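You operate a simulated robot arm through the tools that you are given. There is no shell and no other tool. Be economical: measure what you need, move in short steps, check, and stop when the job is done.

You run a simulated two-armed robot. Do the job below in one go: nothing can be reset, and whatever is moved stays where it is left.

JOB
Press the blue panel's seal home, holding both start buttons until the green lamp lights.
Fine: switch the press on and free its blue latch first; afterwards lock the latch and switch off.

Only the result counts: the job must be done as asked and must still hold three seconds after the hand-in. Knocking over, shifting, dropping, spilling or breaking anything else fails it. A push-on lid holds only when it is set on centred and level and pressed home; a screw cap is set on level and turned clockwise until tight.

ROBOT AND FRAMES
Two 7-joint arms with fingered hands on one trunk, on a base that drives. Base frame: it is fixed to the floor where the robot stands at the start and does not move with it; the origin is under the middle of the robot, x ahead of it, y to its left, z up. Readings come in mm, degrees, newtons and seconds.
The left shoulder is at the start at [70, 145, 1187], the right one opposite. With the tool pointing down near the work surface each hand reaches from about 340 to 780 mm from the robot's upright axis, wherever it stands, measured 20 degrees to its own side. Places, roughly: dark box button [500, -600, 900]; green latch block [600, -800, 900]; leak test button [500, 400, 800]; press knob [700, 0, 900]; press latch block [700, -300, 900]; press power button [500, -200, 800]; run button [500, -800, 800]; tester power button [500, 500, 800]; vent button [500, 300, 800]. Payload 3.5 kg a hand.
The TCP of each hand is the grasp point between the finger pads, 25 mm short of the fingertips. In the tool frame z runs along the fingers and y along their closing line. The gripper opens to 88 mm. The gripper's body begins 29 mm behind the TCP. The gripper is a hand of 4 fingers: y runs from the thumb to the fingers, the wrist lies at [-13, -97, -162] in the tool frame.
Orientation is told as [roll, pitch, yaw] about the base's x, y, z axes, in that order, counted from this pose: with the fingers straight down and the wrist toward the robot, the tool's x, y and z point along [0, 1, 0], [1, 0, 0] and [0, 0, -1] of the base frame.

CONTROLS
- The arms move only by the tool move_arm. It takes "left_targets", "right_targets" or both (then of equal length, played together; a hand with none holds still); each is a list of rows, each a list of 2 entries, a list of its own where there are three numbers: the shift along the tool's x, y, z in units of 40 mm (1.0 is 40 mm), then the turn, a rotation vector about the tool's x, y, z in units of 5 degrees (1.0 is 5 degrees). In form: [[[x, y, z], [ax, ay, az]], ...]. A call has 1 to 10 rows; each row shifts and turns the commanded pose from where the row before left it, along the tool's axes as they then stand. A call with a number of a shift or a turn outside -1 to 1 is refused whole. Rows are played at 5 a second. More than 50 mm and 8.6 degrees between two rows, and nothing of the call is played. A pose out of reach is approached as far as the arm can. The call stops where the force on the tool passes 40 N (or 10 N more than at its start, if that is more) or the arm is blocked; 0.2 s more then pass. In this call time passes only in rows, and 0.2 s behind the last. It gives the time, the measured TCP pose, the force on the tool (base axes), the opening and the grip force at its end, in the units of the frame above (readings bear some noise), with the torque about the TCP (base axes, N m) and any sound that the robot's microphone picked up.
- Cameras (640 x 400 px; columns grow to the right, rows downward): "scene" is now at [132.2, -10.4, 1484.3]; the picture's right is [0.01, -1.00, 0.00], its down [-0.70, -0.01, -0.71] and it looks along [0.71, 0.01, -0.70] (base axes); focal length 221 px, centre (320, 200). "left" rides on the left gripper at [-64, -83, -98] in its tool frame; the picture's right is [-0.62, -0.37, 0.69], its down [0.71, -0.63, 0.30] and it looks along [0.32, 0.68, 0.65] (tool axes); focal length 265 px, centre (320, 200). "right" rides on the right gripper at [64, -83, -98] in its tool frame; the picture's right is [-0.62, 0.37, -0.69], its down [-0.71, -0.63, 0.30] and it looks along [-0.32, 0.68, 0.65] (tool axes); focal length 265 px, centre (320, 200). There is no depth. A picture from a camera that has moved, and an enlarged one, comes with that camera's place and axes in the base frame and with its lens. The place of the scene camera against the robot may be out by one fixed shift of up to 12 mm in any direction.
- capture(camera): a new picture of that camera. The clock stands still meanwhile.
- raise_lower(by): slides the trunk up (or, below 0, down) by that many mm; the arms and the scene camera ride with it, the base frame stays. It gives what a move gives, with no picture.
- base_move(legs): drives the robot by 1 to 6 legs, each [ahead, left, turn to the left] in mm, mm and degrees, along the robot's own axes; the way and the turn of a leg run together, so that a leg with both is an arc; at most 1500 mm and 180 degrees a leg. The arms and the cameras ride along, it lands a little off, and it stops where it bumps. It gives what a move gives.
- finger_targets(index, middle, ring, thumb_bend, thumb_turn, hand): sets how far each is bent, from 0 (flat) to 100 (curled in); at 30 the hand is open as for a grip, at 70 the pads meet at the TCP. One left out holds its place. A second passes; each finger stops where it meets its share of the squeeze, and holds until it gets a number again. It is the only way to open and close the hand. It gives what a move gives, with no picture; readings hold the bend of each and the force on the fingers (four entries, about 0 where the hand has none), thumb and palm. thumb_turn goes from beside the hand (0) to across from the fingers (100), as for a grip.
- pan_tilt(pan, tilt): turns the head with the scene camera to pan (to the left, within 86 degrees either way) and tilt (down, from -29 to 69), counted from straight ahead of the robot. It gives what a move gives.
- close_up(camera, box): a new picture of the part [left, top, right, bottom] of that camera's present view, enlarged. The clock stands still meanwhile.
- hand_in(): hands the job in; it is judged then, once.

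Go step by step. Nothing tells you exact positions but the pictures and the camera data: compare them with the known pose of the tool, close in by small moves and look again before you grip or let go. The budget is 120 turns and 92 pictures, counting those below and the enlarged ones. Unless the task says otherwise, let go and move clear before handing in, and close with one line.

The tools are called after "Request:" as a command line: name --argument value ..., lists and objects as JSON in quotes. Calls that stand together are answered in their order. move_arm: Moves the arms, as the interface text tells. Its arguments: {"type":"object","properties":{"left_targets":{"type":"array","items":{"type":"array"}},"right_targets":{"type":"array","items":{"type":"array"}}},"required":[]} The other tools are called the same way: raise_lower (by) slides the trunk up or down; finger_targets (index, middle, ring, thumb_bend, thumb_turn, hand) moves the fingers one by one; base_move (legs) drives the base; pan_tilt (pan, tilt) turns the head that bears the scene camera; capture (camera) takes a picture; close_up (camera, box) takes an enlarged picture of a part of a camera's view; hand_in () hands the job in.

At the start:

```text
t: 0.0
left_ee_pos: [558.1, 57.2, 1233.4]
left_ee_rot: [-0.1, 0.0, 0.0]
left_wrist_force: [0.6, 0.4, 0.9]
left_torque: [0.01, 0.0, 0.01]
left_gripper_width: 87.6
left_gripper_force: 0.0
left_shape: jaw
left_bend: [30.0, 30.0, 30.0, 30.0, 98.0]
left_finger forces: [0.1, 0.1, 0.0, 0.1, 0.1, 0.0]
right_ee_pos: [433.4, -356.5, 1262.7]
right_ee_rot: [0.0, -0.1, 0.0]
right_wrist_force: [0.0, -0.1, 0.4]
right_torque: [-0.03, 0.01, 0.04]
right_gripper_width: 87.6
right_gripper_force: 0.0
right_shape: jaw
right_bend: [30.0, 30.0, 30.0, 30.0, 98.0]
right_finger forces: [0.1, 0.1, 0.0, 0.1, 0.1, 0.0]
trunk travel left (down, up): [-750.0, 90.0]
robot x, y, heading: [2.1, 0.8, 0.0]
head pan, tilt: [0.5, 44.4]
```

scene: 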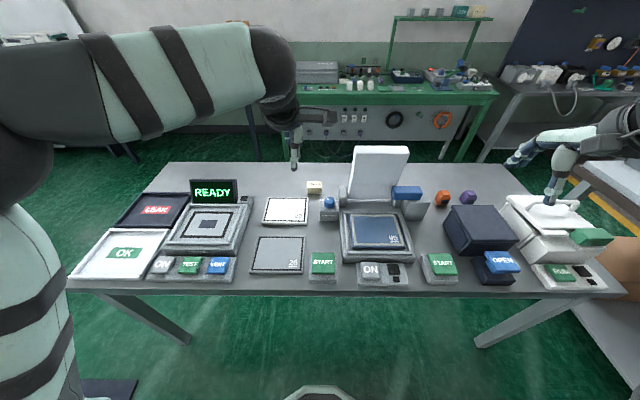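
right: 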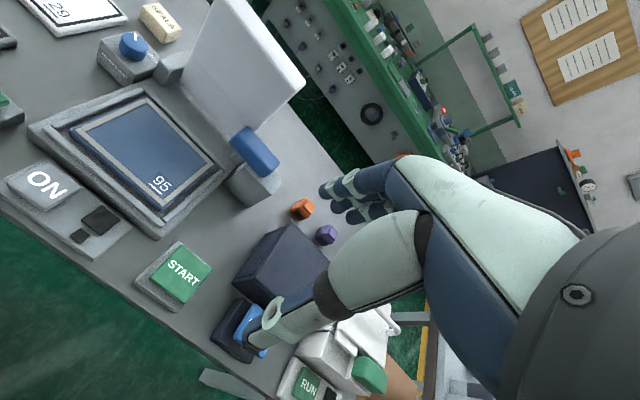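
left: 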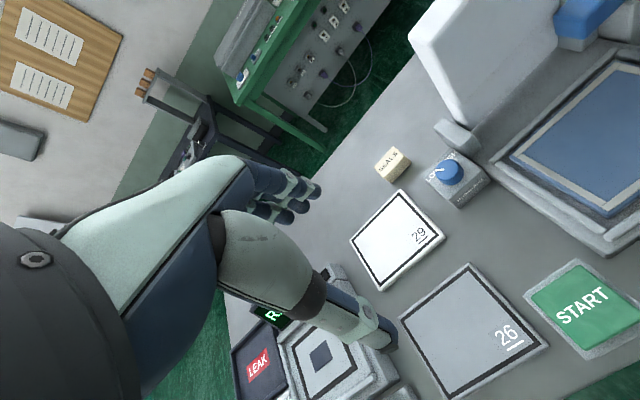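

I see the press in the middle with a blue panel (95) in its bed, an open lid, a knob on the left and a blue latch on the right, two START buttons, and an ON button. I'll look closer at each first.

Request:
close_up --camera "scene" --box '[300, 140, 470, 290]'

Request:
close_up --camera "left" --box '[360, 100, 640, 280]'

Request:
close_up --camera "right" --box '[0, 0, 320, 320]'

```text
2.67 times, centred on (385, 215) of scene
camera zoom: at [132.2, -10.4, 1484.3], right [0.01, -1.0, 0.0], down [-0.7, -0.01, -0.71], along [0.71, 0.01, -0.7], focal length 589 px, centre (147, 160)
```

zoom: 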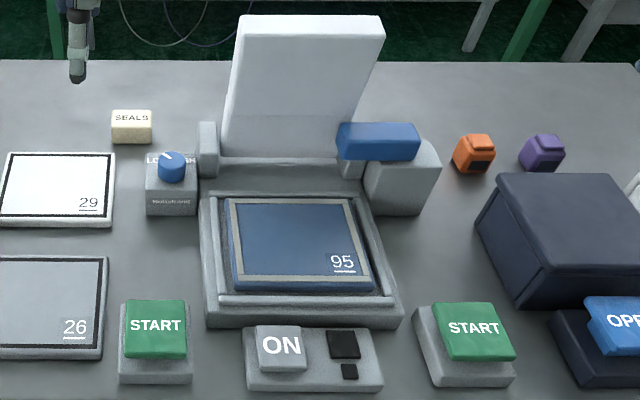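

```text
2.22 times, centred on (500, 190) of left
camera zoom: at [474.0, -6.7, 1332.6], right [-0.37, -0.62, -0.69], down [-0.63, 0.71, -0.3], along [0.68, 0.32, -0.65], focal length 590 px, centre (-80, 222)
```

zoom: 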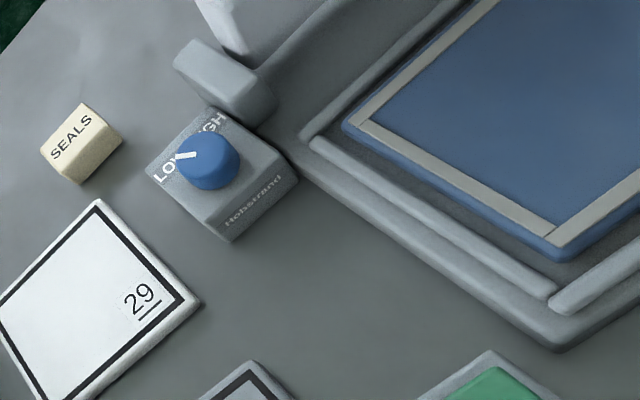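

```text
1.25 times, centred on (160, 160) of right
camera zoom: at [348.6, -292.4, 1361.3], right [0.37, -0.62, 0.69], down [-0.63, -0.71, -0.3], along [0.68, -0.32, -0.65], focal length 332 px, centre (520, 250)
```

zoom: 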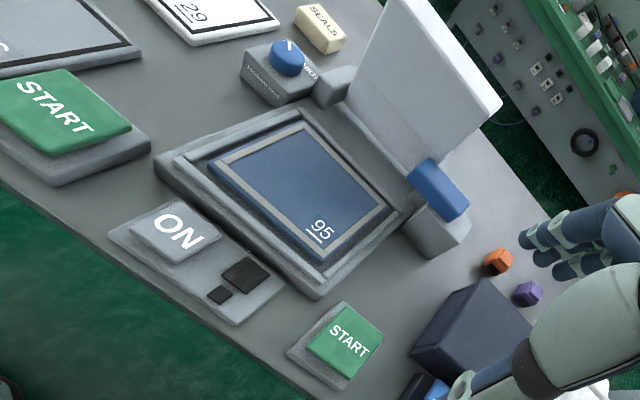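

I'll look closer at the latch, knob labels and the lamp before moving.

Request:
close_up --camera "scene" --box '[385, 175, 435, 225]'

Request:
close_up --camera "scene" --box '[300, 170, 350, 210]'

Request:
close_up --camera "right" --box '[200, 100, 300, 220]'

Request:
close_up --camera "scene" --box '[480, 180, 630, 300]'

```text
8.00 times, centred on (410, 200) of scene
camera zoom: at [132.2, -10.4, 1484.3], right [0.01, -1.0, 0.0], down [-0.7, -0.01, -0.71], along [0.71, 0.01, -0.7], focal length 1767 px, centre (-400, 200)
```

zoom: 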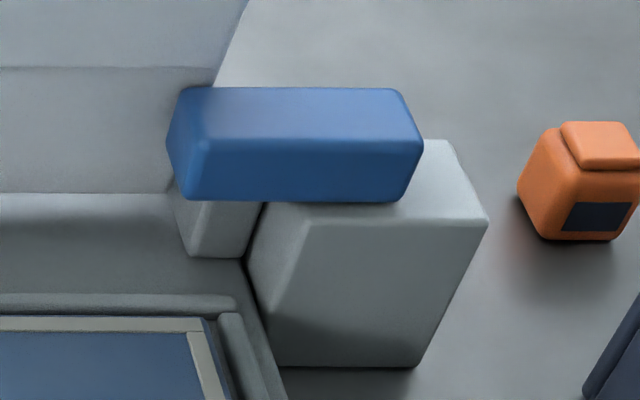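

```text
10.00 times, centred on (325, 190) of scene
camera zoom: at [132.2, -10.4, 1484.3], right [0.01, -1.0, 0.0], down [-0.7, -0.01, -0.71], along [0.71, 0.01, -0.7], focal length 2209 px, centre (270, 300)
```

zoom: 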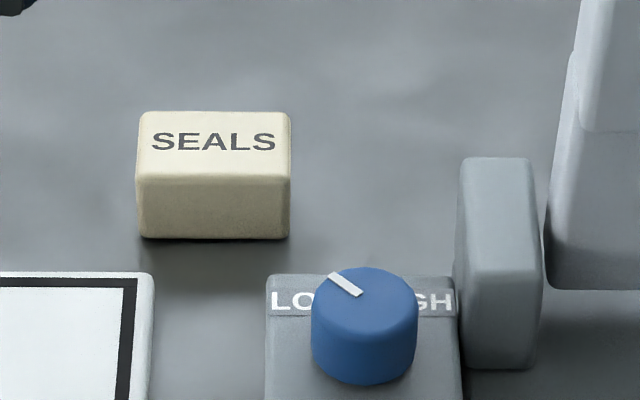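

```text
3.33 times, centred on (250, 160) of right
camera zoom: at [348.6, -292.4, 1361.3], right [0.37, -0.62, 0.69], down [-0.63, -0.71, -0.3], along [0.68, -0.32, -0.65], focal length 885 px, centre (553, 333)
```

zoom: 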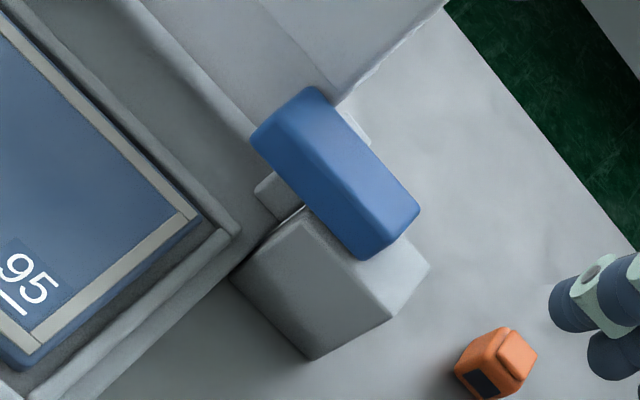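

```text
3.33 times, centred on (555, 240) of scene
camera zoom: at [132.2, -10.4, 1484.3], right [0.01, -1.0, 0.0], down [-0.7, -0.01, -0.71], along [0.71, 0.01, -0.7], focal length 736 px, centre (-463, 67)
```

zoom: 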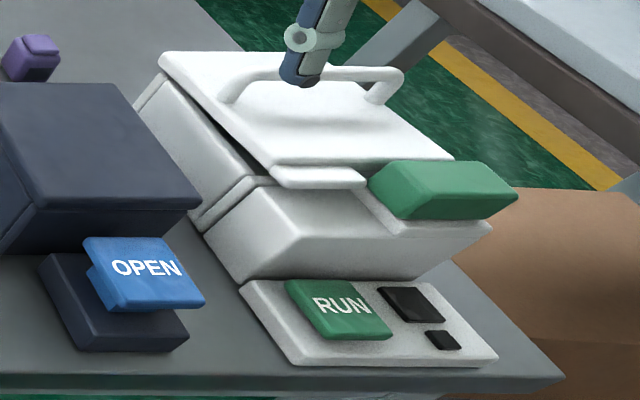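

Before acting I check the surroundings for any instructions about the LOW/HIGH knob (wall sheets, block labels).

Request:
pan_tilt --pan 0 --tilt 5

Request:
capture --camera "scene"

Request:
close_up --camera "right" --box '[500, 0, 640, 120]'

Request:
close_up --camera "left" --box '[360, 130, 500, 220]'

```text
t: 1.1
left_ee_pos: [558.2, 58.9, 1233.3]
left_ee_rot: [-0.1, 0.0, 0.0]
left_wrist_force: [0.8, 0.0, 0.8]
left_torque: [-0.03, -0.03, -0.04]
left_gripper_width: 87.5
left_gripper_force: 0.1
left_shape: jaw
left_bend: [30.0, 30.0, 30.0, 30.0, 98.0]
left_finger forces: [0.1, 0.1, 0.0, 0.0, 0.1, 0.0]
right_ee_pos: [432.9, -357.3, 1263.6]
right_ee_rot: [0.0, 0.0, 0.1]
right_wrist_force: [-0.1, -0.6, -0.5]
right_torque: [0.03, -0.04, 0.01]
right_gripper_width: 87.5
right_gripper_force: 0.1
right_shape: jaw
right_bend: [30.0, 30.0, 30.0, 30.0, 98.0]
right_finger forces: [0.0, 0.0, 0.0, 0.1, 0.1, 0.0]
trunk travel left (down, up): [-750.0, 90.0]
robot x, y, heading: [-1.2, -0.8, -0.2]
head pan, tilt: [0.0, 5.0]
```

```text
81 pictures are left
camera scene: at [142.2, -11.2, 1546.4], right [0.0, -1.0, 0.0], down [-0.09, 0.0, -1.0], along [1.0, 0.0, -0.09], focal length 221 px, centre (320, 200)
```

scene: 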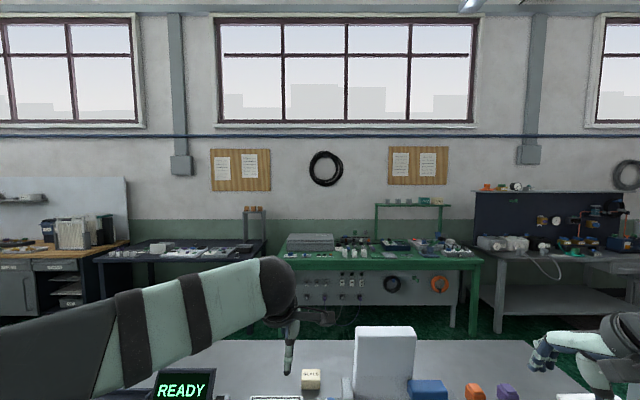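

```text
3.33 times, centred on (570, 60) of right
camera zoom: at [348.5, -292.4, 1361.3], right [0.37, -0.62, 0.69], down [-0.63, -0.71, -0.3], along [0.68, -0.32, -0.65], focal length 885 px, centre (-513, 667)
```

zoom: 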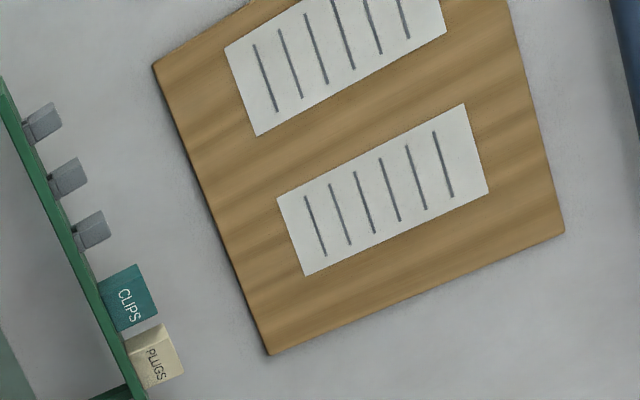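

```text
4.44 times, centred on (430, 175) of left
camera zoom: at [473.9, -6.8, 1332.6], right [-0.37, -0.62, -0.69], down [-0.63, 0.71, -0.3], along [0.68, 0.32, -0.65], focal length 1180 px, centre (-169, 311)
```

zoom: 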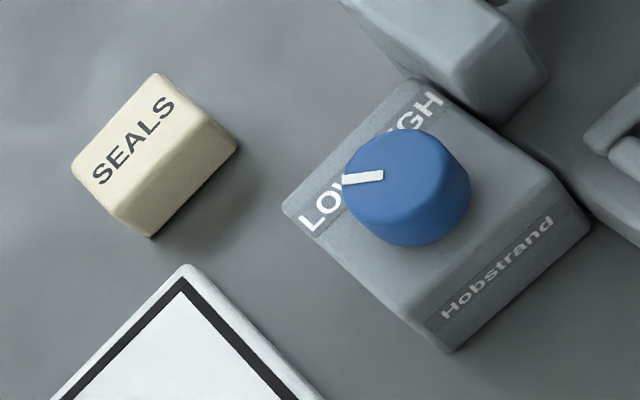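

The wall sheets carry nothing legible and the blocks look like decor, so I leave the knob alone. I close both hands into pushers and bring the right hand above the ON button, estimated near [470, -158, 850].

Request:
finger_targets --hand "right" --index 70 --middle 70 --ring 70 --thumb_bend 70

Request:
finger_targets --hand "left" --index 70 --middle 70 --ring 70 --thumb_bend 70

Request:
pan_tilt --pan -15 --tilt 50

Request:
move_arm --right_targets '[[[0.55, 0.1, 0.9], [0, 0, 0]], [[0.55, 0.1, 0.9], [0, 0, 0]], [[0.55, 0.1, 0.9], [0, 0, 0]], [[0.55, 0.1, 0.9], [0, 0, 0]], [[0.55, 0.1, 0.9], [0, 0, 0]], [[0.55, 0.1, 0.9], [0, 0, 0]], [[0.55, 0.1, 0.9], [0, 0, 0]], [[0.55, 0.1, 0.9], [0, 0, 0]], [[0.55, 0.1, 0.3], [0, 0, 0]]]'

Request:
capture --camera "scene"

Request:
capture --camera "right"

```text
t: 2.1
left_ee_pos: [557.8, 57.7, 1233.1]
left_ee_rot: [-0.1, 0.0, -0.1]
left_wrist_force: [0.2, 0.4, -0.8]
left_torque: [0.01, -0.01, 0.04]
left_gripper_width: 87.6
left_gripper_force: 0.1
left_shape: jaw
left_bend: [30.0, 30.0, 30.0, 30.0, 98.0]
left_finger forces: [0.1, 0.0, 0.0, 0.0, 0.1, 0.0]
right_ee_pos: [432.7, -356.8, 1264.0]
right_ee_rot: [0.1, -0.1, 0.0]
right_wrist_force: [0.0, -0.9, -0.8]
right_torque: [0.0, 0.01, -0.01]
right_gripper_width: 0.0
right_gripper_force: 0.0
right_shape: fingers
right_bend: [70.0, 70.0, 70.0, 70.0, 98.0]
right_finger forces: [0.1, 0.0, 0.0, 0.0, 0.1, 0.1]
trunk travel left (down, up): [-750.0, 90.0]
robot x, y, heading: [-2.3, 4.9, 0.2]
head pan, tilt: [0.0, 5.0]
```

```text
t: 3.1
left_ee_pos: [557.5, 58.1, 1234.0]
left_ee_rot: [0.1, 0.0, 0.1]
left_wrist_force: [0.0, -0.3, -0.7]
left_torque: [0.03, -0.04, -0.01]
left_gripper_width: 0.1
left_gripper_force: 0.0
left_shape: fingers
left_bend: [70.0, 70.0, 70.0, 70.0, 98.0]
left_finger forces: [0.0, 0.0, 0.0, 0.1, 0.0, 0.1]
right_ee_pos: [432.3, -357.4, 1263.7]
right_ee_rot: [0.0, 0.0, 0.0]
right_wrist_force: [-0.1, -0.4, 0.2]
right_torque: [-0.01, -0.01, -0.01]
right_gripper_width: 0.2
right_gripper_force: 0.1
right_shape: fingers
right_bend: [70.0, 70.0, 70.0, 70.0, 98.0]
right_finger forces: [0.1, 0.0, 0.0, 0.0, 0.1, 0.0]
trunk travel left (down, up): [-750.0, 90.0]
robot x, y, heading: [0.4, 1.4, -0.0]
head pan, tilt: [0.0, 5.0]
```

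```text
t: 4.2
left_ee_pos: [558.6, 57.8, 1234.1]
left_ee_rot: [0.1, 0.0, 0.0]
left_wrist_force: [-0.5, 0.1, 0.4]
left_torque: [0.05, -0.02, 0.0]
left_gripper_width: 0.0
left_gripper_force: 0.1
left_shape: fingers
left_bend: [70.0, 70.0, 70.0, 70.0, 98.0]
left_finger forces: [0.0, 0.1, 0.0, 0.0, 0.0, 0.1]
right_ee_pos: [432.6, -357.4, 1263.8]
right_ee_rot: [0.0, 0.0, 0.0]
right_wrist_force: [0.5, 0.1, -0.5]
right_torque: [0.02, -0.01, -0.01]
right_gripper_width: 0.0
right_gripper_force: 0.0
right_shape: fingers
right_bend: [70.0, 70.0, 70.0, 70.0, 98.0]
right_finger forces: [0.0, 0.1, 0.0, 0.1, 0.0, 0.0]
trunk travel left (down, up): [-750.0, 90.0]
robot x, y, heading: [1.4, -0.2, 0.0]
head pan, tilt: [-15.0, 50.0]
```

```text
t: 6.2
left_ee_pos: [559.2, 59.4, 1232.1]
left_ee_rot: [0.0, 0.0, -0.1]
left_wrist_force: [-0.4, 1.4, -0.4]
left_torque: [0.0, 0.0, 0.0]
left_gripper_width: 0.0
left_gripper_force: 0.0
left_shape: fingers
left_bend: [70.0, 70.0, 70.0, 70.0, 98.0]
left_finger forces: [0.2, 0.0, 0.0, 0.0, 0.1, 0.1]
right_ee_pos: [469.4, -159.8, 963.4]
right_ee_rot: [1.0, 0.0, -0.9]
right_wrist_force: [0.1, 0.3, -0.5]
right_torque: [0.01, -0.04, 0.03]
right_gripper_width: 0.0
right_gripper_force: 0.0
right_shape: fingers
right_bend: [70.0, 70.0, 70.0, 70.0, 98.0]
right_finger forces: [0.0, 0.1, 0.0, 0.0, 0.0, 0.0]
trunk travel left (down, up): [-750.0, 90.0]
robot x, y, heading: [-2.2, -0.6, -0.1]
head pan, tilt: [-15.0, 50.0]
```

```text
78 pictures are left
camera scene: at [125.1, -30.3, 1476.6], right [-0.26, -0.97, 0.0], down [-0.74, 0.2, -0.64], along [0.62, -0.17, -0.77], focal length 221 px, centre (320, 200)
```

scene: 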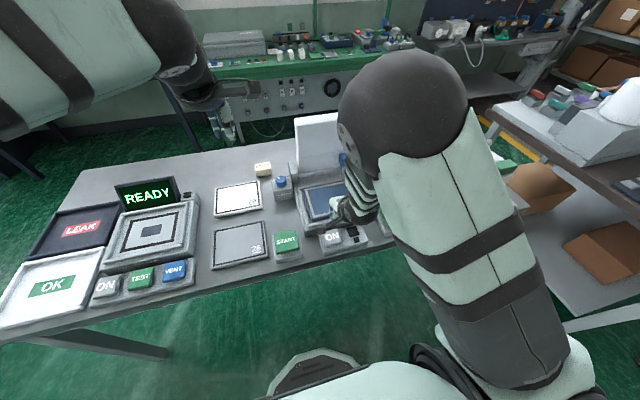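

```text
77 pictures are left
camera right: at [386.2, -95.2, 1062.3], right [0.36, -0.64, 0.68], down [-0.64, -0.7, -0.32], along [0.68, -0.32, -0.66], focal length 265 px, centre (320, 200)
```

right: 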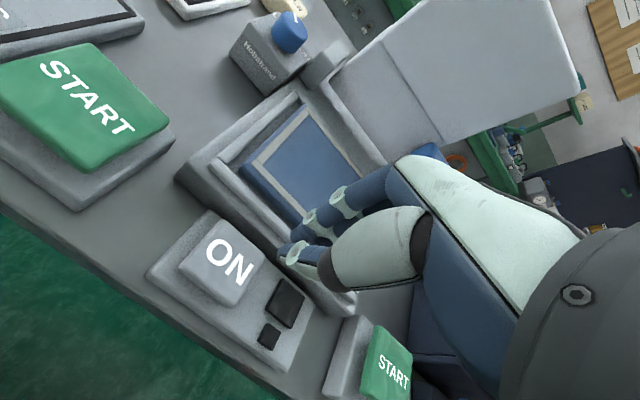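

ON triangulates to about [480, -154, 842]; I descend over it in steps.

Request:
move_arm --right_targets '[[[0.15, 0.2, 0.6], [0, 0, 0]], [[0, 0, 0.7], [0, 0, 0]], [[0, 0, 0.5], [0, 0, 0]]]'

Request:
capture --camera "right"

```text
t: 7.0
left_ee_pos: [558.3, 57.7, 1233.9]
left_ee_rot: [-0.1, 0.1, 0.0]
left_wrist_force: [-0.3, 0.4, -0.4]
left_torque: [-0.02, 0.0, -0.01]
left_gripper_width: 0.1
left_gripper_force: 0.1
left_shape: fingers
left_bend: [70.0, 70.0, 70.0, 70.0, 98.0]
left_finger forces: [0.0, 0.0, 0.1, 0.0, 0.0, 0.0]
right_ee_pos: [477.7, -151.4, 890.7]
right_ee_rot: [-0.1, 0.0, 0.1]
right_wrist_force: [0.4, 0.6, 0.2]
right_torque: [-0.02, 0.0, 0.03]
right_gripper_width: 0.0
right_gripper_force: 0.1
right_shape: fingers
right_bend: [70.0, 70.0, 70.0, 70.0, 98.0]
right_finger forces: [0.1, 0.0, 0.0, 0.0, 0.2, 0.1]
trunk travel left (down, up): [-750.0, 90.0]
robot x, y, heading: [2.4, 1.2, 0.4]
head pan, tilt: [-15.0, 50.0]
```

```text
76 pictures are left
camera right: at [393.3, -87.0, 988.7], right [0.37, -0.62, 0.69], down [-0.63, -0.71, -0.3], along [0.68, -0.32, -0.65], focal length 265 px, centre (320, 200)
```

right: 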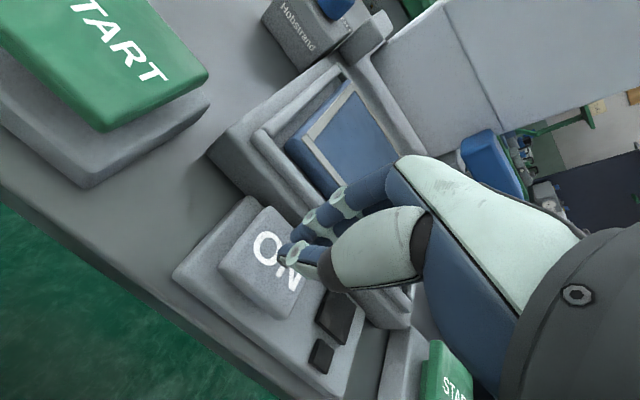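

The fingertip is over the ON button; I press down in small steps.

Request:
move_arm --right_targets '[[[0, 0, 0.25], [0, 0, 0]], [[0, 0, 0.15], [0, 0, 0]], [[0, 0, 0.1], [0, 0, 0]], [[0, 0, 0.1], [0, 0, 0]]]'

Request:
capture --camera "right"

```text
t: 8.0
left_ee_pos: [557.3, 57.1, 1233.3]
left_ee_rot: [-0.1, 0.0, 0.0]
left_wrist_force: [0.6, 0.4, 0.5]
left_torque: [-0.02, -0.04, -0.04]
left_gripper_width: 0.0
left_gripper_force: 0.1
left_shape: fingers
left_bend: [70.0, 70.0, 70.0, 70.0, 98.0]
left_finger forces: [0.0, 0.1, 0.0, 0.0, 0.0, 0.0]
right_ee_pos: [476.2, -153.6, 867.7]
right_ee_rot: [0.0, 0.0, 0.0]
right_wrist_force: [-0.6, 0.3, 2.0]
right_torque: [0.0, 0.01, 0.04]
right_gripper_width: 0.0
right_gripper_force: 1.3
right_shape: fingers
right_bend: [70.0, 70.0, 70.0, 70.0, 98.0]
right_finger forces: [0.0, 0.0, 0.0, 0.0, 2.2, 0.1]
trunk travel left (down, up): [-750.0, 90.0]
robot x, y, heading: [-1.0, -2.1, -0.0]
head pan, tilt: [-15.0, 50.0]
```

```text
75 pictures are left
camera right: at [391.9, -88.1, 964.9], right [0.37, -0.62, 0.69], down [-0.63, -0.71, -0.3], along [0.68, -0.32, -0.65], focal length 265 px, centre (320, 200)
```

right: 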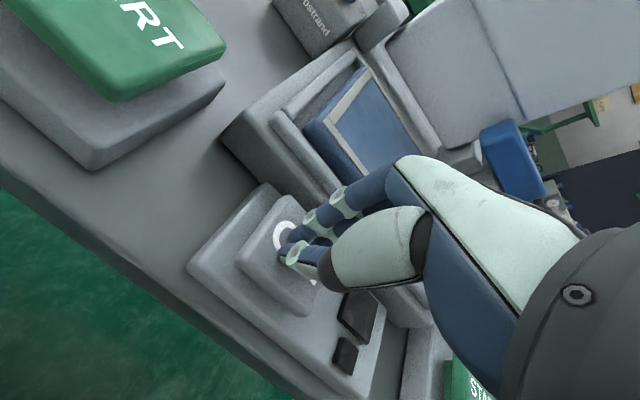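

Thumb contact at TCP z≈868 (2 N). I press further and watch for a click and the display.

Request:
move_arm --right_targets '[[[0, 0, 0.1], [0, 0, 0]], [[0, 0, 0.1], [0, 0, 0]]]'

Request:
close_up --camera "right" --box '[200, 180, 420, 400]'

```text
t: 8.6
left_ee_pos: [553.8, 57.1, 1237.0]
left_ee_rot: [0.0, -0.2, 0.0]
left_wrist_force: [0.0, -0.7, 0.3]
left_torque: [-0.01, -0.02, -0.01]
left_gripper_width: 0.1
left_gripper_force: 0.1
left_shape: fingers
left_bend: [70.0, 70.0, 70.0, 70.0, 98.0]
left_finger forces: [0.1, 0.1, 0.0, 0.1, 0.1, 0.1]
right_ee_pos: [473.0, -151.7, 862.8]
right_ee_rot: [-0.1, -0.6, 0.0]
right_wrist_force: [-2.8, -1.6, 24.0]
right_torque: [0.16, 0.21, 0.03]
right_gripper_width: 0.0
right_gripper_force: 12.5
right_shape: fingers
right_bend: [70.0, 70.0, 70.0, 70.0, 98.0]
right_finger forces: [5.0, 0.4, 0.0, 0.1, 19.8, 0.0]
trunk travel left (down, up): [-750.0, 90.0]
robot x, y, heading: [0.3, -2.0, -0.1]
head pan, tilt: [-15.0, 50.0]
heard: click
```

```text
1.82 times, centred on (310, 290) of right
camera zoom: at [389.9, -87.9, 959.8], right [0.36, -0.62, 0.7], down [-0.63, -0.71, -0.31], along [0.69, -0.33, -0.65], focal length 483 px, centre (338, 36)
```

zoom: 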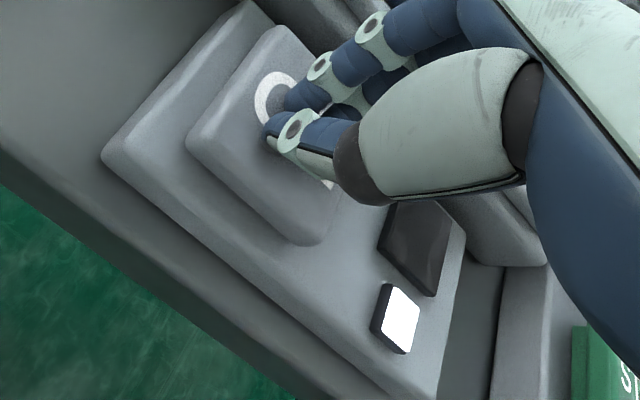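

It clicked and the small lamp turned white: power is on. I lift off and check it stays lit, then view the latch.

Request:
move_arm --right_targets '[[[0, 0, -0.8], [0, 0, 0]], [[0, 0, -1], [0, 0, 0]], [[0, 0, -1], [0, 0, 0]], [[-1, 0, -0.6], [0, 0, 0]], [[-1, 0, 0], [0, 0, 0]], [[-1, 0, 0], [0, 0, 0]], [[-1, 0, 0], [0, 0, 0]]]'

Request:
capture --camera "right"

Request:
capture --camera "scene"

```text
t: 10.2
left_ee_pos: [556.7, 56.5, 1233.3]
left_ee_rot: [0.1, -0.1, 0.1]
left_wrist_force: [-0.3, -0.6, 0.6]
left_torque: [0.03, -0.01, -0.01]
left_gripper_width: 0.1
left_gripper_force: 0.0
left_shape: fingers
left_bend: [70.0, 70.0, 70.0, 70.0, 98.0]
left_finger forces: [0.0, 0.0, 0.0, 0.0, 0.0, 0.0]
right_ee_pos: [476.0, -315.5, 995.0]
right_ee_rot: [0.1, 0.1, 0.0]
right_wrist_force: [0.3, -1.5, -0.3]
right_torque: [0.03, 0.01, 0.02]
right_gripper_width: 0.2
right_gripper_force: 0.1
right_shape: fingers
right_bend: [70.0, 70.0, 70.0, 70.0, 98.0]
right_finger forces: [0.1, 0.0, 0.0, 0.0, 0.0, 0.0]
trunk travel left (down, up): [-750.0, 90.0]
robot x, y, heading: [-0.9, -0.7, -0.1]
head pan, tilt: [-15.0, 50.0]
```

```text
73 pictures are left
camera right: at [392.3, -250.3, 1092.8], right [0.37, -0.62, 0.69], down [-0.63, -0.71, -0.31], along [0.68, -0.32, -0.65], focal length 265 px, centre (320, 200)
```

right: 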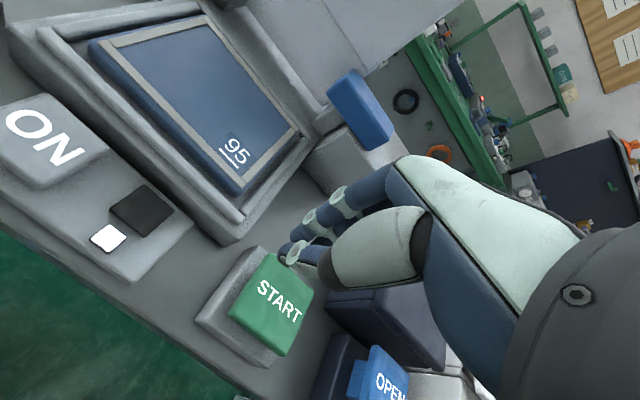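

```text
72 pictures are left
camera scene: at [124.4, -33.7, 1476.6], right [-0.26, -0.97, 0.0], down [-0.74, 0.2, -0.64], along [0.62, -0.16, -0.77], focal length 221 px, centre (320, 200)
```

scene: 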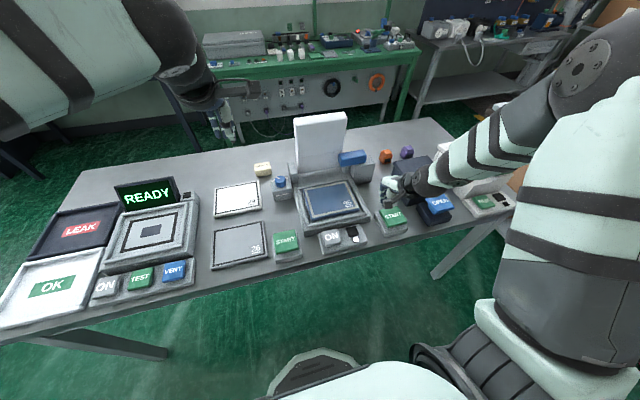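

Power lamp stays lit. The blue latch bar triangulates to centre ≈[741, -313, 933], lying along y. I move closer to understand how it moves.

Request:
move_arm --right_targets '[[[0, 0.9, 0], [0, 0, 0]], [[0.2, 0.9, -0.2], [0, 0, 0]], [[0.3, 0.6, -0.4], [0, 0, 0]]]'

Request:
close_up --camera "right" --box '[240, 40, 440, 240]'

Request:
close_up --camera "scene" --box '[320, 120, 440, 220]'

```text
t: 11.0
left_ee_pos: [558.2, 59.7, 1233.7]
left_ee_rot: [-0.1, -0.1, 0.0]
left_wrist_force: [-0.3, -0.4, 0.5]
left_torque: [-0.02, 0.03, 0.01]
left_gripper_width: 0.2
left_gripper_force: 0.0
left_shape: fingers
left_bend: [70.0, 70.0, 70.0, 70.0, 98.0]
left_finger forces: [0.1, 0.1, 0.0, 0.0, 0.0, 0.0]
right_ee_pos: [572.7, -293.8, 1021.8]
right_ee_rot: [0.1, -0.1, 0.0]
right_wrist_force: [-0.2, 0.1, 0.7]
right_torque: [0.0, -0.02, 0.02]
right_gripper_width: 0.2
right_gripper_force: 0.1
right_shape: fingers
right_bend: [70.0, 70.0, 70.0, 70.0, 98.0]
right_finger forces: [0.0, 0.0, 0.1, 0.0, 0.0, 0.0]
trunk travel left (down, up): [-750.0, 90.0]
robot x, y, heading: [-0.0, -0.5, 0.2]
head pan, tilt: [-15.0, 50.0]
```

```text
2.00 times, centred on (340, 140) of right
camera zoom: at [488.9, -228.1, 1120.3], right [0.37, -0.62, 0.69], down [-0.63, -0.71, -0.3], along [0.68, -0.33, -0.65], focal length 531 px, centre (280, 320)
```

zoom: 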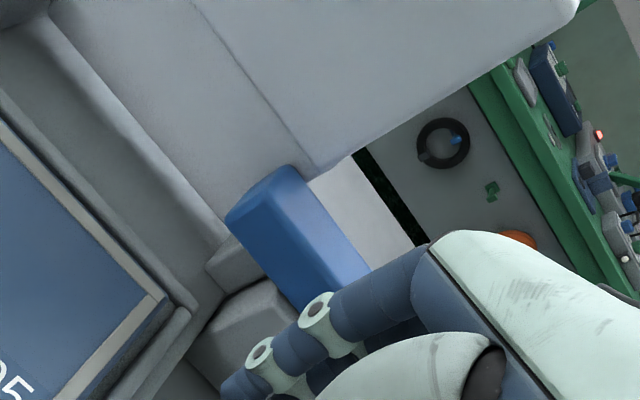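

```text
4.00 times, centred on (380, 170) of scene
camera zoom: at [124.4, -29.6, 1476.6], right [-0.26, -0.97, 0.0], down [-0.74, 0.2, -0.64], along [0.62, -0.17, -0.77], focal length 884 px, centre (80, 320)
```

zoom: 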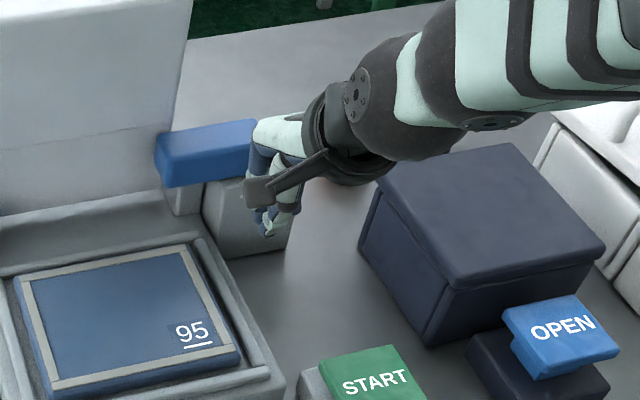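

The bar's left end lies in front of the open lid (blocking it). It is near the limit of reach, so I drive 80 mm ahead, then open the right hand to prepare a grip, and look again.

Request:
base_move --legs '[[80, 0, 0]]'

Request:
finger_targets --hand "right" --index 30 --middle 30 --ring 30 --thumb_bend 30

Request:
capture --camera "right"

Request:
capture --camera "scene"

```text
t: 12.1
left_ee_pos: [635.0, 57.7, 1236.5]
left_ee_rot: [0.1, -0.2, -0.1]
left_wrist_force: [-0.6, -0.7, 0.4]
left_torque: [0.0, -0.04, 0.0]
left_gripper_width: 0.1
left_gripper_force: 0.0
left_shape: fingers
left_bend: [70.0, 70.0, 70.0, 70.0, 98.0]
left_finger forces: [0.0, 0.0, 0.1, 0.0, 0.1, 0.0]
right_ee_pos: [649.7, -294.8, 1024.9]
right_ee_rot: [0.0, -0.2, -0.1]
right_wrist_force: [-0.1, -0.5, 0.2]
right_torque: [0.03, -0.02, 0.0]
right_gripper_width: 0.0
right_gripper_force: 0.0
right_shape: fingers
right_bend: [70.0, 70.0, 70.0, 70.0, 98.0]
right_finger forces: [0.0, 0.0, 0.0, 0.0, 0.0, 0.1]
trunk travel left (down, up): [-750.0, 90.0]
robot x, y, heading: [78.9, -2.7, -0.1]
head pan, tilt: [-15.0, 50.0]
```

```text
t: 13.1
left_ee_pos: [636.7, 58.0, 1234.4]
left_ee_rot: [0.0, -0.2, -0.1]
left_wrist_force: [-0.6, 0.2, 0.3]
left_torque: [0.03, -0.02, 0.01]
left_gripper_width: 0.1
left_gripper_force: 0.1
left_shape: fingers
left_bend: [70.0, 70.0, 70.0, 70.0, 98.0]
left_finger forces: [0.0, 0.0, 0.0, 0.1, 0.0, 0.0]
right_ee_pos: [653.1, -295.5, 1022.8]
right_ee_rot: [0.0, -0.1, 0.0]
right_wrist_force: [-0.9, 0.2, -0.3]
right_torque: [0.01, -0.02, -0.02]
right_gripper_width: 84.4
right_gripper_force: 0.1
right_shape: fingers
right_bend: [30.0, 30.0, 30.0, 30.0, 98.0]
right_finger forces: [0.0, 0.0, 0.0, 0.1, 0.1, 0.0]
trunk travel left (down, up): [-750.0, 90.0]
robot x, y, heading: [77.6, -1.2, 0.2]
head pan, tilt: [-15.0, 50.0]
```

```text
69 pictures are left
camera right: at [568.7, -230.0, 1120.3], right [0.37, -0.62, 0.69], down [-0.63, -0.71, -0.3], along [0.68, -0.33, -0.65], focal length 265 px, centre (320, 200)
```

right: 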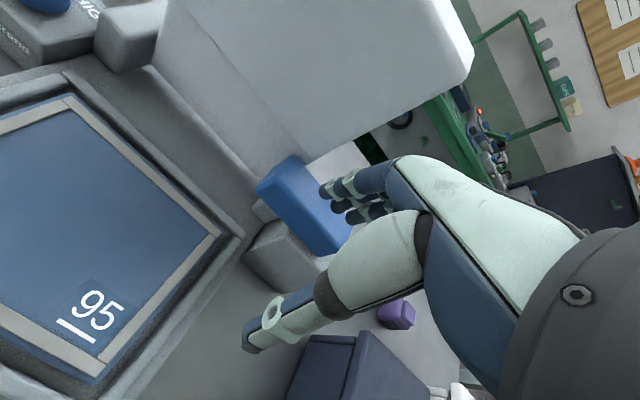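

```text
68 pictures are left
camera scene: at [204.7, -31.4, 1476.7], right [-0.26, -0.97, 0.0], down [-0.74, 0.2, -0.64], along [0.62, -0.17, -0.77], focal length 221 px, centre (320, 200)
```

scene: 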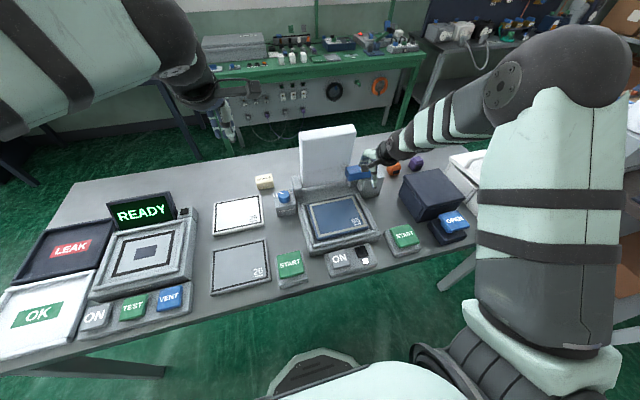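

I zoom in on the bar to get its exact size and ends.

Request:
close_up --camera "right" --box '[230, 120, 390, 280]'

Request:
close_up --camera "scene" --box '[320, 120, 400, 200]'

```text
2.50 times, centred on (310, 200) of right
camera zoom: at [568.7, -230.0, 1120.3], right [0.37, -0.62, 0.69], down [-0.63, -0.71, -0.3], along [0.68, -0.33, -0.65], focal length 664 px, centre (345, 200)
```

zoom: 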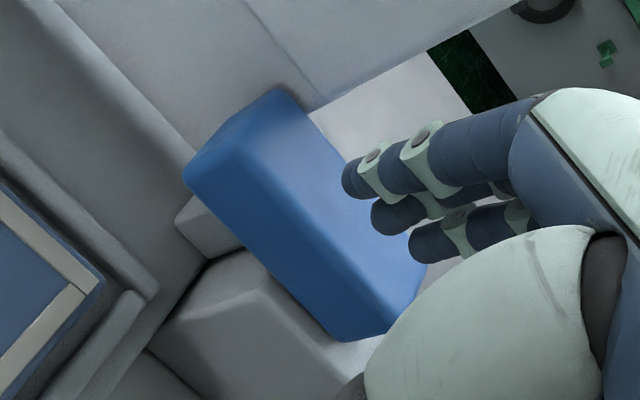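

```text
5.00 times, centred on (360, 160) of scene
camera zoom: at [204.7, -31.4, 1476.7], right [-0.26, -0.97, 0.0], down [-0.74, 0.2, -0.64], along [0.62, -0.17, -0.77], focal length 1104 px, centre (120, 400)
```

zoom: 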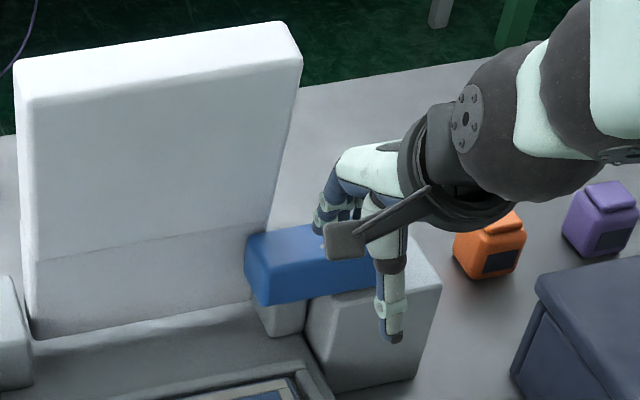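

The bar spans about x 724–759, y −270…−364, z 917–950, on a block under it. I position the open right hand over it, thumb in front, fingers behind, clear of the lid.

Request:
move_arm --right_targets '[[[-0.9, 0, 0], [0, 0, 0]], [[0, 0.8, 0], [0, 0, 0]], [[0, 0.8, 0.2], [0, 0, 0]], [[0, 0.6, 0.2], [0, 0, 0]]]'

Request:
capture --camera "right"

Request:
close_up --camera "scene" --box '[320, 120, 420, 200]'

```text
t: 14.1
left_ee_pos: [639.3, 56.9, 1233.4]
left_ee_rot: [0.2, 0.0, -0.1]
left_wrist_force: [0.5, 0.5, 0.0]
left_torque: [0.03, 0.0, -0.02]
left_gripper_width: 0.1
left_gripper_force: 0.0
left_shape: fingers
left_bend: [70.0, 70.0, 70.0, 70.0, 98.0]
left_finger forces: [0.0, 0.0, 0.0, 0.0, 0.0, 0.1]
right_ee_pos: [741.7, -332.6, 1005.3]
right_ee_rot: [0.1, 0.1, -0.1]
right_wrist_force: [-0.5, 0.4, -0.1]
right_torque: [0.02, -0.03, -0.01]
right_gripper_width: 84.6
right_gripper_force: 0.1
right_shape: fingers
right_bend: [30.0, 30.0, 30.0, 30.0, 98.0]
right_finger forces: [0.0, 0.1, 0.0, 0.0, 0.0, 0.0]
trunk travel left (down, up): [-750.0, 90.0]
robot x, y, heading: [79.7, -3.5, 0.0]
head pan, tilt: [-15.0, 50.0]
```

```text
65 pictures are left
camera right: at [657.9, -267.7, 1104.2], right [0.37, -0.62, 0.69], down [-0.63, -0.71, -0.3], along [0.68, -0.32, -0.66], focal length 265 px, centre (320, 200)
```

right: 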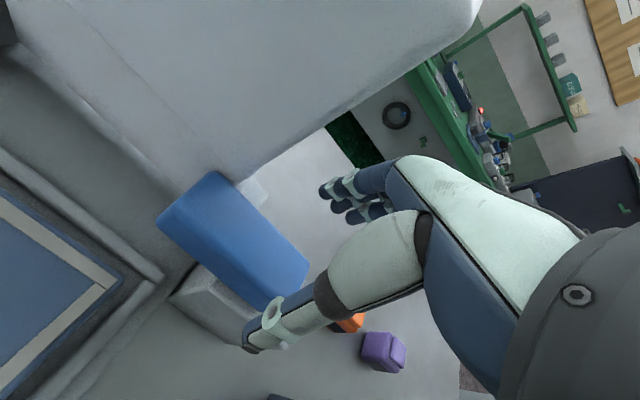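

```text
5.00 times, centred on (370, 160) of scene
camera zoom: at [206.6, -32.5, 1476.5], right [-0.26, -0.97, 0.0], down [-0.74, 0.2, -0.64], along [0.62, -0.17, -0.77], focal length 1104 px, centre (70, 400)
```

zoom: 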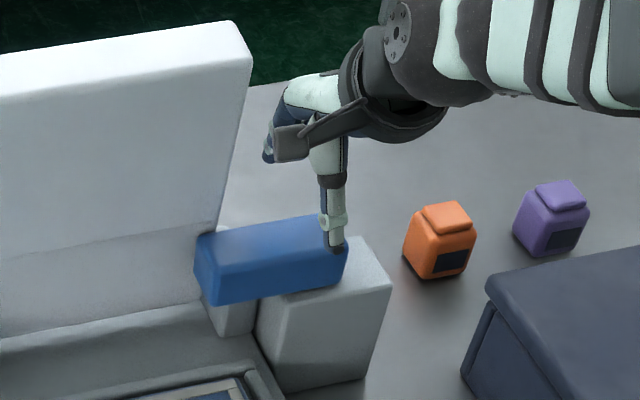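

The hand straddles the bar. I shift 14 mm left to centre on it and descend to z≈953.

Request:
move_arm --right_targets '[[[0.35, 0, 0.3], [0, 0, 0]], [[0, 0, 0.4], [0, 0, 0]], [[0, 0, 0.35], [0, 0, 0]], [[0, 0, 0.25], [0, 0, 0]]]'

Request:
capture --camera "right"

Request:
close_up --camera "scene" --box '[320, 120, 420, 200]'

```text
t: 15.1
left_ee_pos: [640.1, 57.2, 1234.3]
left_ee_rot: [0.0, 0.0, -0.1]
left_wrist_force: [0.6, -0.1, 0.1]
left_torque: [0.01, -0.02, -0.02]
left_gripper_width: 0.0
left_gripper_force: 0.0
left_shape: fingers
left_bend: [70.0, 70.0, 70.0, 70.0, 98.0]
left_finger forces: [0.0, 0.0, 0.0, 0.1, 0.1, 0.1]
right_ee_pos: [740.8, -316.7, 954.2]
right_ee_rot: [0.0, 0.1, -0.1]
right_wrist_force: [0.7, 0.0, 0.8]
right_torque: [0.01, -0.02, 0.02]
right_gripper_width: 84.5
right_gripper_force: 0.1
right_shape: fingers
right_bend: [30.0, 30.0, 30.0, 30.0, 98.0]
right_finger forces: [0.1, 0.0, 0.0, 0.1, 0.0, 0.0]
trunk travel left (down, up): [-750.0, 90.0]
robot x, y, heading: [78.9, 1.2, -0.0]
head pan, tilt: [-15.0, 50.0]
```

```text
63 pictures are left
camera right: at [656.8, -251.7, 1052.0], right [0.37, -0.62, 0.69], down [-0.63, -0.71, -0.3], along [0.68, -0.33, -0.65], focal length 265 px, centre (320, 200)
```

right: 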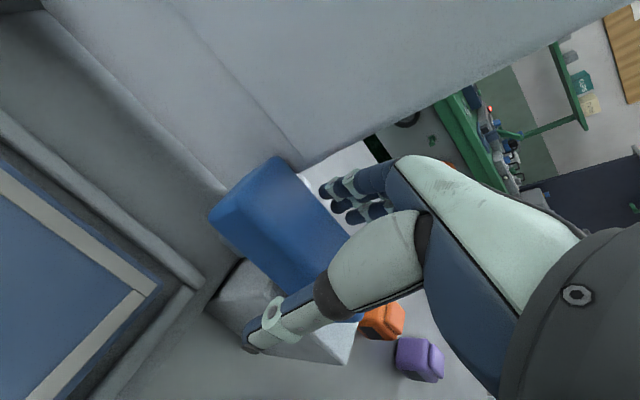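

```text
5.00 times, centred on (370, 160) of scene
camera zoom: at [205.8, -31.0, 1476.6], right [-0.26, -0.97, 0.0], down [-0.74, 0.2, -0.64], along [0.62, -0.17, -0.77], focal length 1104 px, centre (70, 400)
```

zoom: 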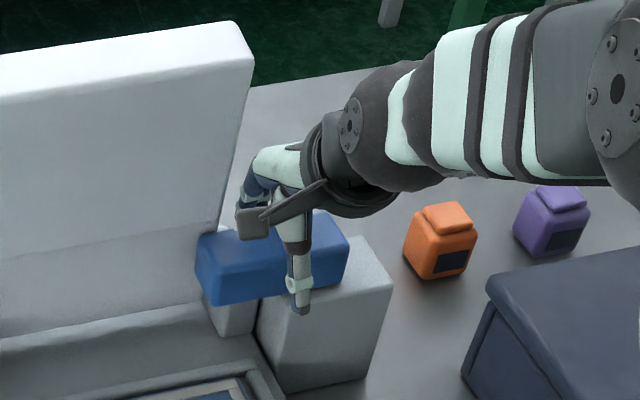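

Hand straddles the bar, fingers clear of the lid. I close gently on it.

Request:
finger_targets --hand "right" --index 60 --middle 60 --ring 60 --thumb_bend 60

Request:
capture --camera "right"

```text
t: 16.1
left_ee_pos: [643.1, 57.9, 1231.9]
left_ee_rot: [0.0, 0.1, -0.1]
left_wrist_force: [0.8, -0.6, -0.1]
left_torque: [0.03, 0.03, 0.03]
left_gripper_width: 0.1
left_gripper_force: 0.1
left_shape: fingers
left_bend: [70.0, 70.0, 70.0, 70.0, 98.0]
left_finger forces: [0.0, 0.0, 0.1, 0.0, 0.1, 0.1]
right_ee_pos: [744.7, -316.7, 955.2]
right_ee_rot: [-0.1, -0.2, 0.1]
right_wrist_force: [19.6, -2.2, 5.1]
right_torque: [-0.06, -0.46, 0.22]
right_gripper_width: 37.6
right_gripper_force: 13.4
right_shape: fingers
right_bend: [50.0, 52.0, 51.0, 55.0, 97.0]
right_finger forces: [8.7, 7.6, 7.4, 0.0, 3.3, 0.0]
trunk travel left (down, up): [-750.0, 90.0]
robot x, y, heading: [82.1, 2.6, -0.1]
head pan, tilt: [-15.0, 50.0]
```

```text
61 pictures are left
camera right: at [660.8, -251.6, 1051.9], right [0.37, -0.62, 0.69], down [-0.63, -0.71, -0.31], along [0.69, -0.33, -0.65], focal length 265 px, centre (320, 200)
```

right: 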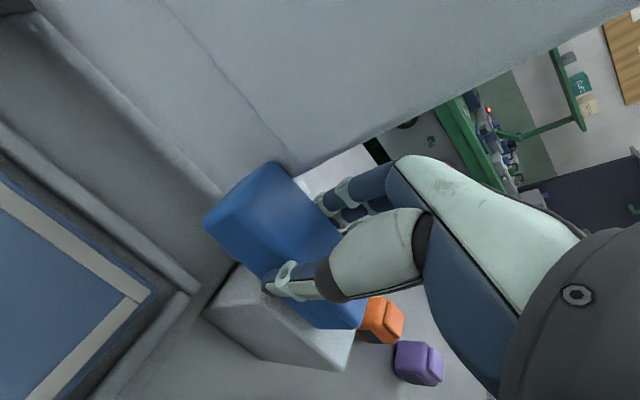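

The bar is gripped (width 37.6). I relax the side load a little and try sliding it to the right (−y), away from the lid.

Request:
move_arm --right_targets '[[[0, 0.1, 0], [0, 0, 0]], [[-0.15, 0, 0], [0, 0, 0]], [[-0.15, 0, 0], [0, 0, 0]]]'

Request:
capture --camera "right"

```text
t: 16.9
left_ee_pos: [639.2, 58.2, 1233.3]
left_ee_rot: [0.0, 0.0, -0.1]
left_wrist_force: [0.2, 0.1, 0.3]
left_torque: [-0.02, -0.01, 0.0]
left_gripper_width: 0.1
left_gripper_force: 0.0
left_shape: fingers
left_bend: [70.0, 70.0, 70.0, 70.0, 98.0]
left_finger forces: [0.0, 0.0, 0.1, 0.0, 0.0, 0.0]
right_ee_pos: [746.5, -329.5, 953.1]
right_ee_rot: [0.0, 0.0, 0.0]
right_wrist_force: [12.4, 1.9, 9.1]
right_torque: [0.05, -0.35, 0.17]
right_gripper_width: 37.3
right_gripper_force: 10.9
right_shape: fingers
right_bend: [51.0, 53.0, 52.0, 55.0, 97.0]
right_finger forces: [6.1, 5.8, 5.5, 0.0, 5.5, 0.0]
trunk travel left (down, up): [-750.0, 90.0]
robot x, y, heading: [82.6, 4.2, 0.1]
head pan, tilt: [-15.0, 50.0]
```

```text
60 pictures are left
camera right: at [662.7, -264.0, 1051.7], right [0.37, -0.62, 0.69], down [-0.63, -0.71, -0.3], along [0.68, -0.33, -0.65], focal length 265 px, centre (320, 200)
```

right: 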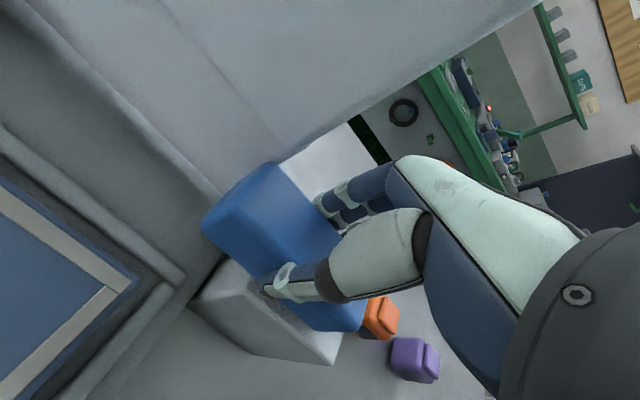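

The bar moved along with the hand relative to its block: it slides. I continue to the right until it stops.

Request:
move_arm --right_targets '[[[-0.2, 0, 0], [0, 0, 0]], [[-0.2, 0, 0], [0, 0, 0]], [[-0.2, 0, 0], [0, 0, 0]]]'

Request:
capture --camera "right"

Request:
close_up --camera "scene" --box '[320, 120, 420, 200]'

```text
t: 17.6
left_ee_pos: [640.0, 61.9, 1233.9]
left_ee_rot: [0.0, 0.1, 0.0]
left_wrist_force: [0.2, 0.3, 0.6]
left_torque: [-0.01, -0.04, -0.04]
left_gripper_width: 0.0
left_gripper_force: 0.1
left_shape: fingers
left_bend: [70.0, 70.0, 70.0, 70.0, 98.0]
left_finger forces: [0.0, 0.0, 0.1, 0.1, 0.0, 0.1]
right_ee_pos: [747.0, -347.7, 954.9]
right_ee_rot: [0.1, 0.0, 0.2]
right_wrist_force: [11.0, 5.5, 6.6]
right_torque: [0.12, -0.31, 0.31]
right_gripper_width: 37.0
right_gripper_force: 10.7
right_shape: fingers
right_bend: [51.0, 53.0, 52.0, 54.0, 97.0]
right_finger forces: [5.5, 5.4, 5.4, 0.0, 5.7, 0.1]
trunk travel left (down, up): [-750.0, 90.0]
robot x, y, heading: [81.4, 2.7, 0.1]
head pan, tilt: [-15.0, 50.0]
```

```text
59 pictures are left
camera right: at [663.1, -283.7, 1052.0], right [0.37, -0.62, 0.69], down [-0.63, -0.72, -0.3], along [0.68, -0.32, -0.65], focal length 265 px, centre (320, 200)
```

right: 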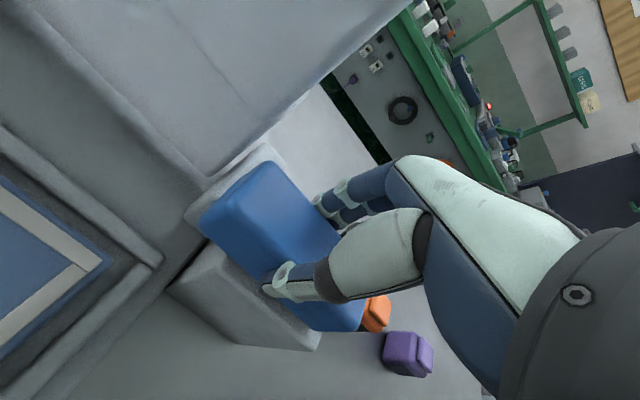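

```text
5.00 times, centred on (370, 160) of scene
camera zoom: at [206.7, -27.6, 1476.5], right [-0.26, -0.97, 0.0], down [-0.74, 0.2, -0.64], along [0.62, -0.17, -0.77], focal length 1104 px, centre (70, 400)
```

zoom: 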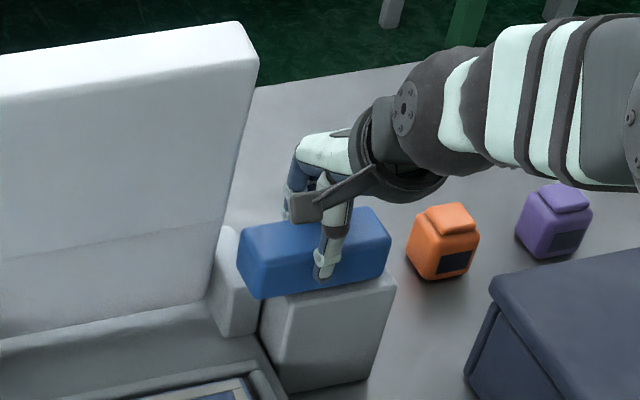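

It has slid 31 mm and is clear of the lid. I push a bit further to find the end stop.

Request:
move_arm --right_targets '[[[-0.2, 0, 0], [0, 0, 0]], [[-0.2, 0, 0], [0, 0, 0]]]'

Request:
capture --camera "right"

```text
t: 18.2
left_ee_pos: [641.3, 61.7, 1232.5]
left_ee_rot: [-0.3, 0.1, 0.0]
left_wrist_force: [-0.2, 0.5, 0.3]
left_torque: [0.01, 0.03, -0.03]
left_gripper_width: 0.0
left_gripper_force: 0.0
left_shape: fingers
left_bend: [70.0, 70.0, 70.0, 70.0, 98.0]
left_finger forces: [0.1, 0.0, 0.0, 0.0, 0.0, 0.1]
right_ee_pos: [748.0, -361.6, 953.1]
right_ee_rot: [0.2, 0.2, 0.4]
right_wrist_force: [10.5, 18.4, 0.5]
right_torque: [0.34, -0.22, 0.37]
right_gripper_width: 37.7
right_gripper_force: 11.5
right_shape: fingers
right_bend: [52.0, 53.0, 53.0, 54.0, 94.0]
right_finger forces: [5.5, 5.5, 5.7, 0.0, 5.4, 0.0]
trunk travel left (down, up): [-750.0, 90.0]
robot x, y, heading: [78.1, -0.2, 0.2]
head pan, tilt: [-15.0, 50.0]
```

```text
57 pictures are left
camera right: at [663.7, -297.8, 1050.5], right [0.37, -0.62, 0.69], down [-0.63, -0.72, -0.3], along [0.68, -0.32, -0.66], focal length 265 px, centre (320, 200)
```

right: 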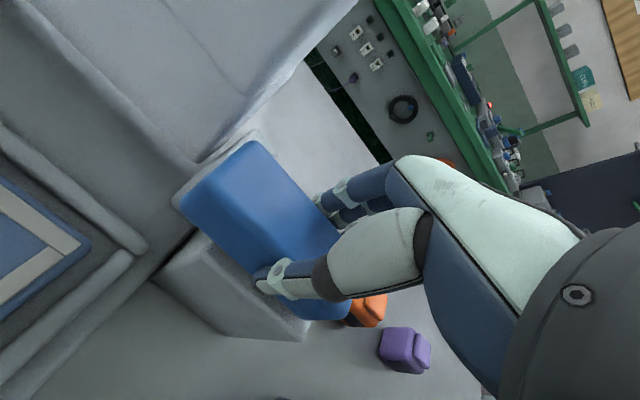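

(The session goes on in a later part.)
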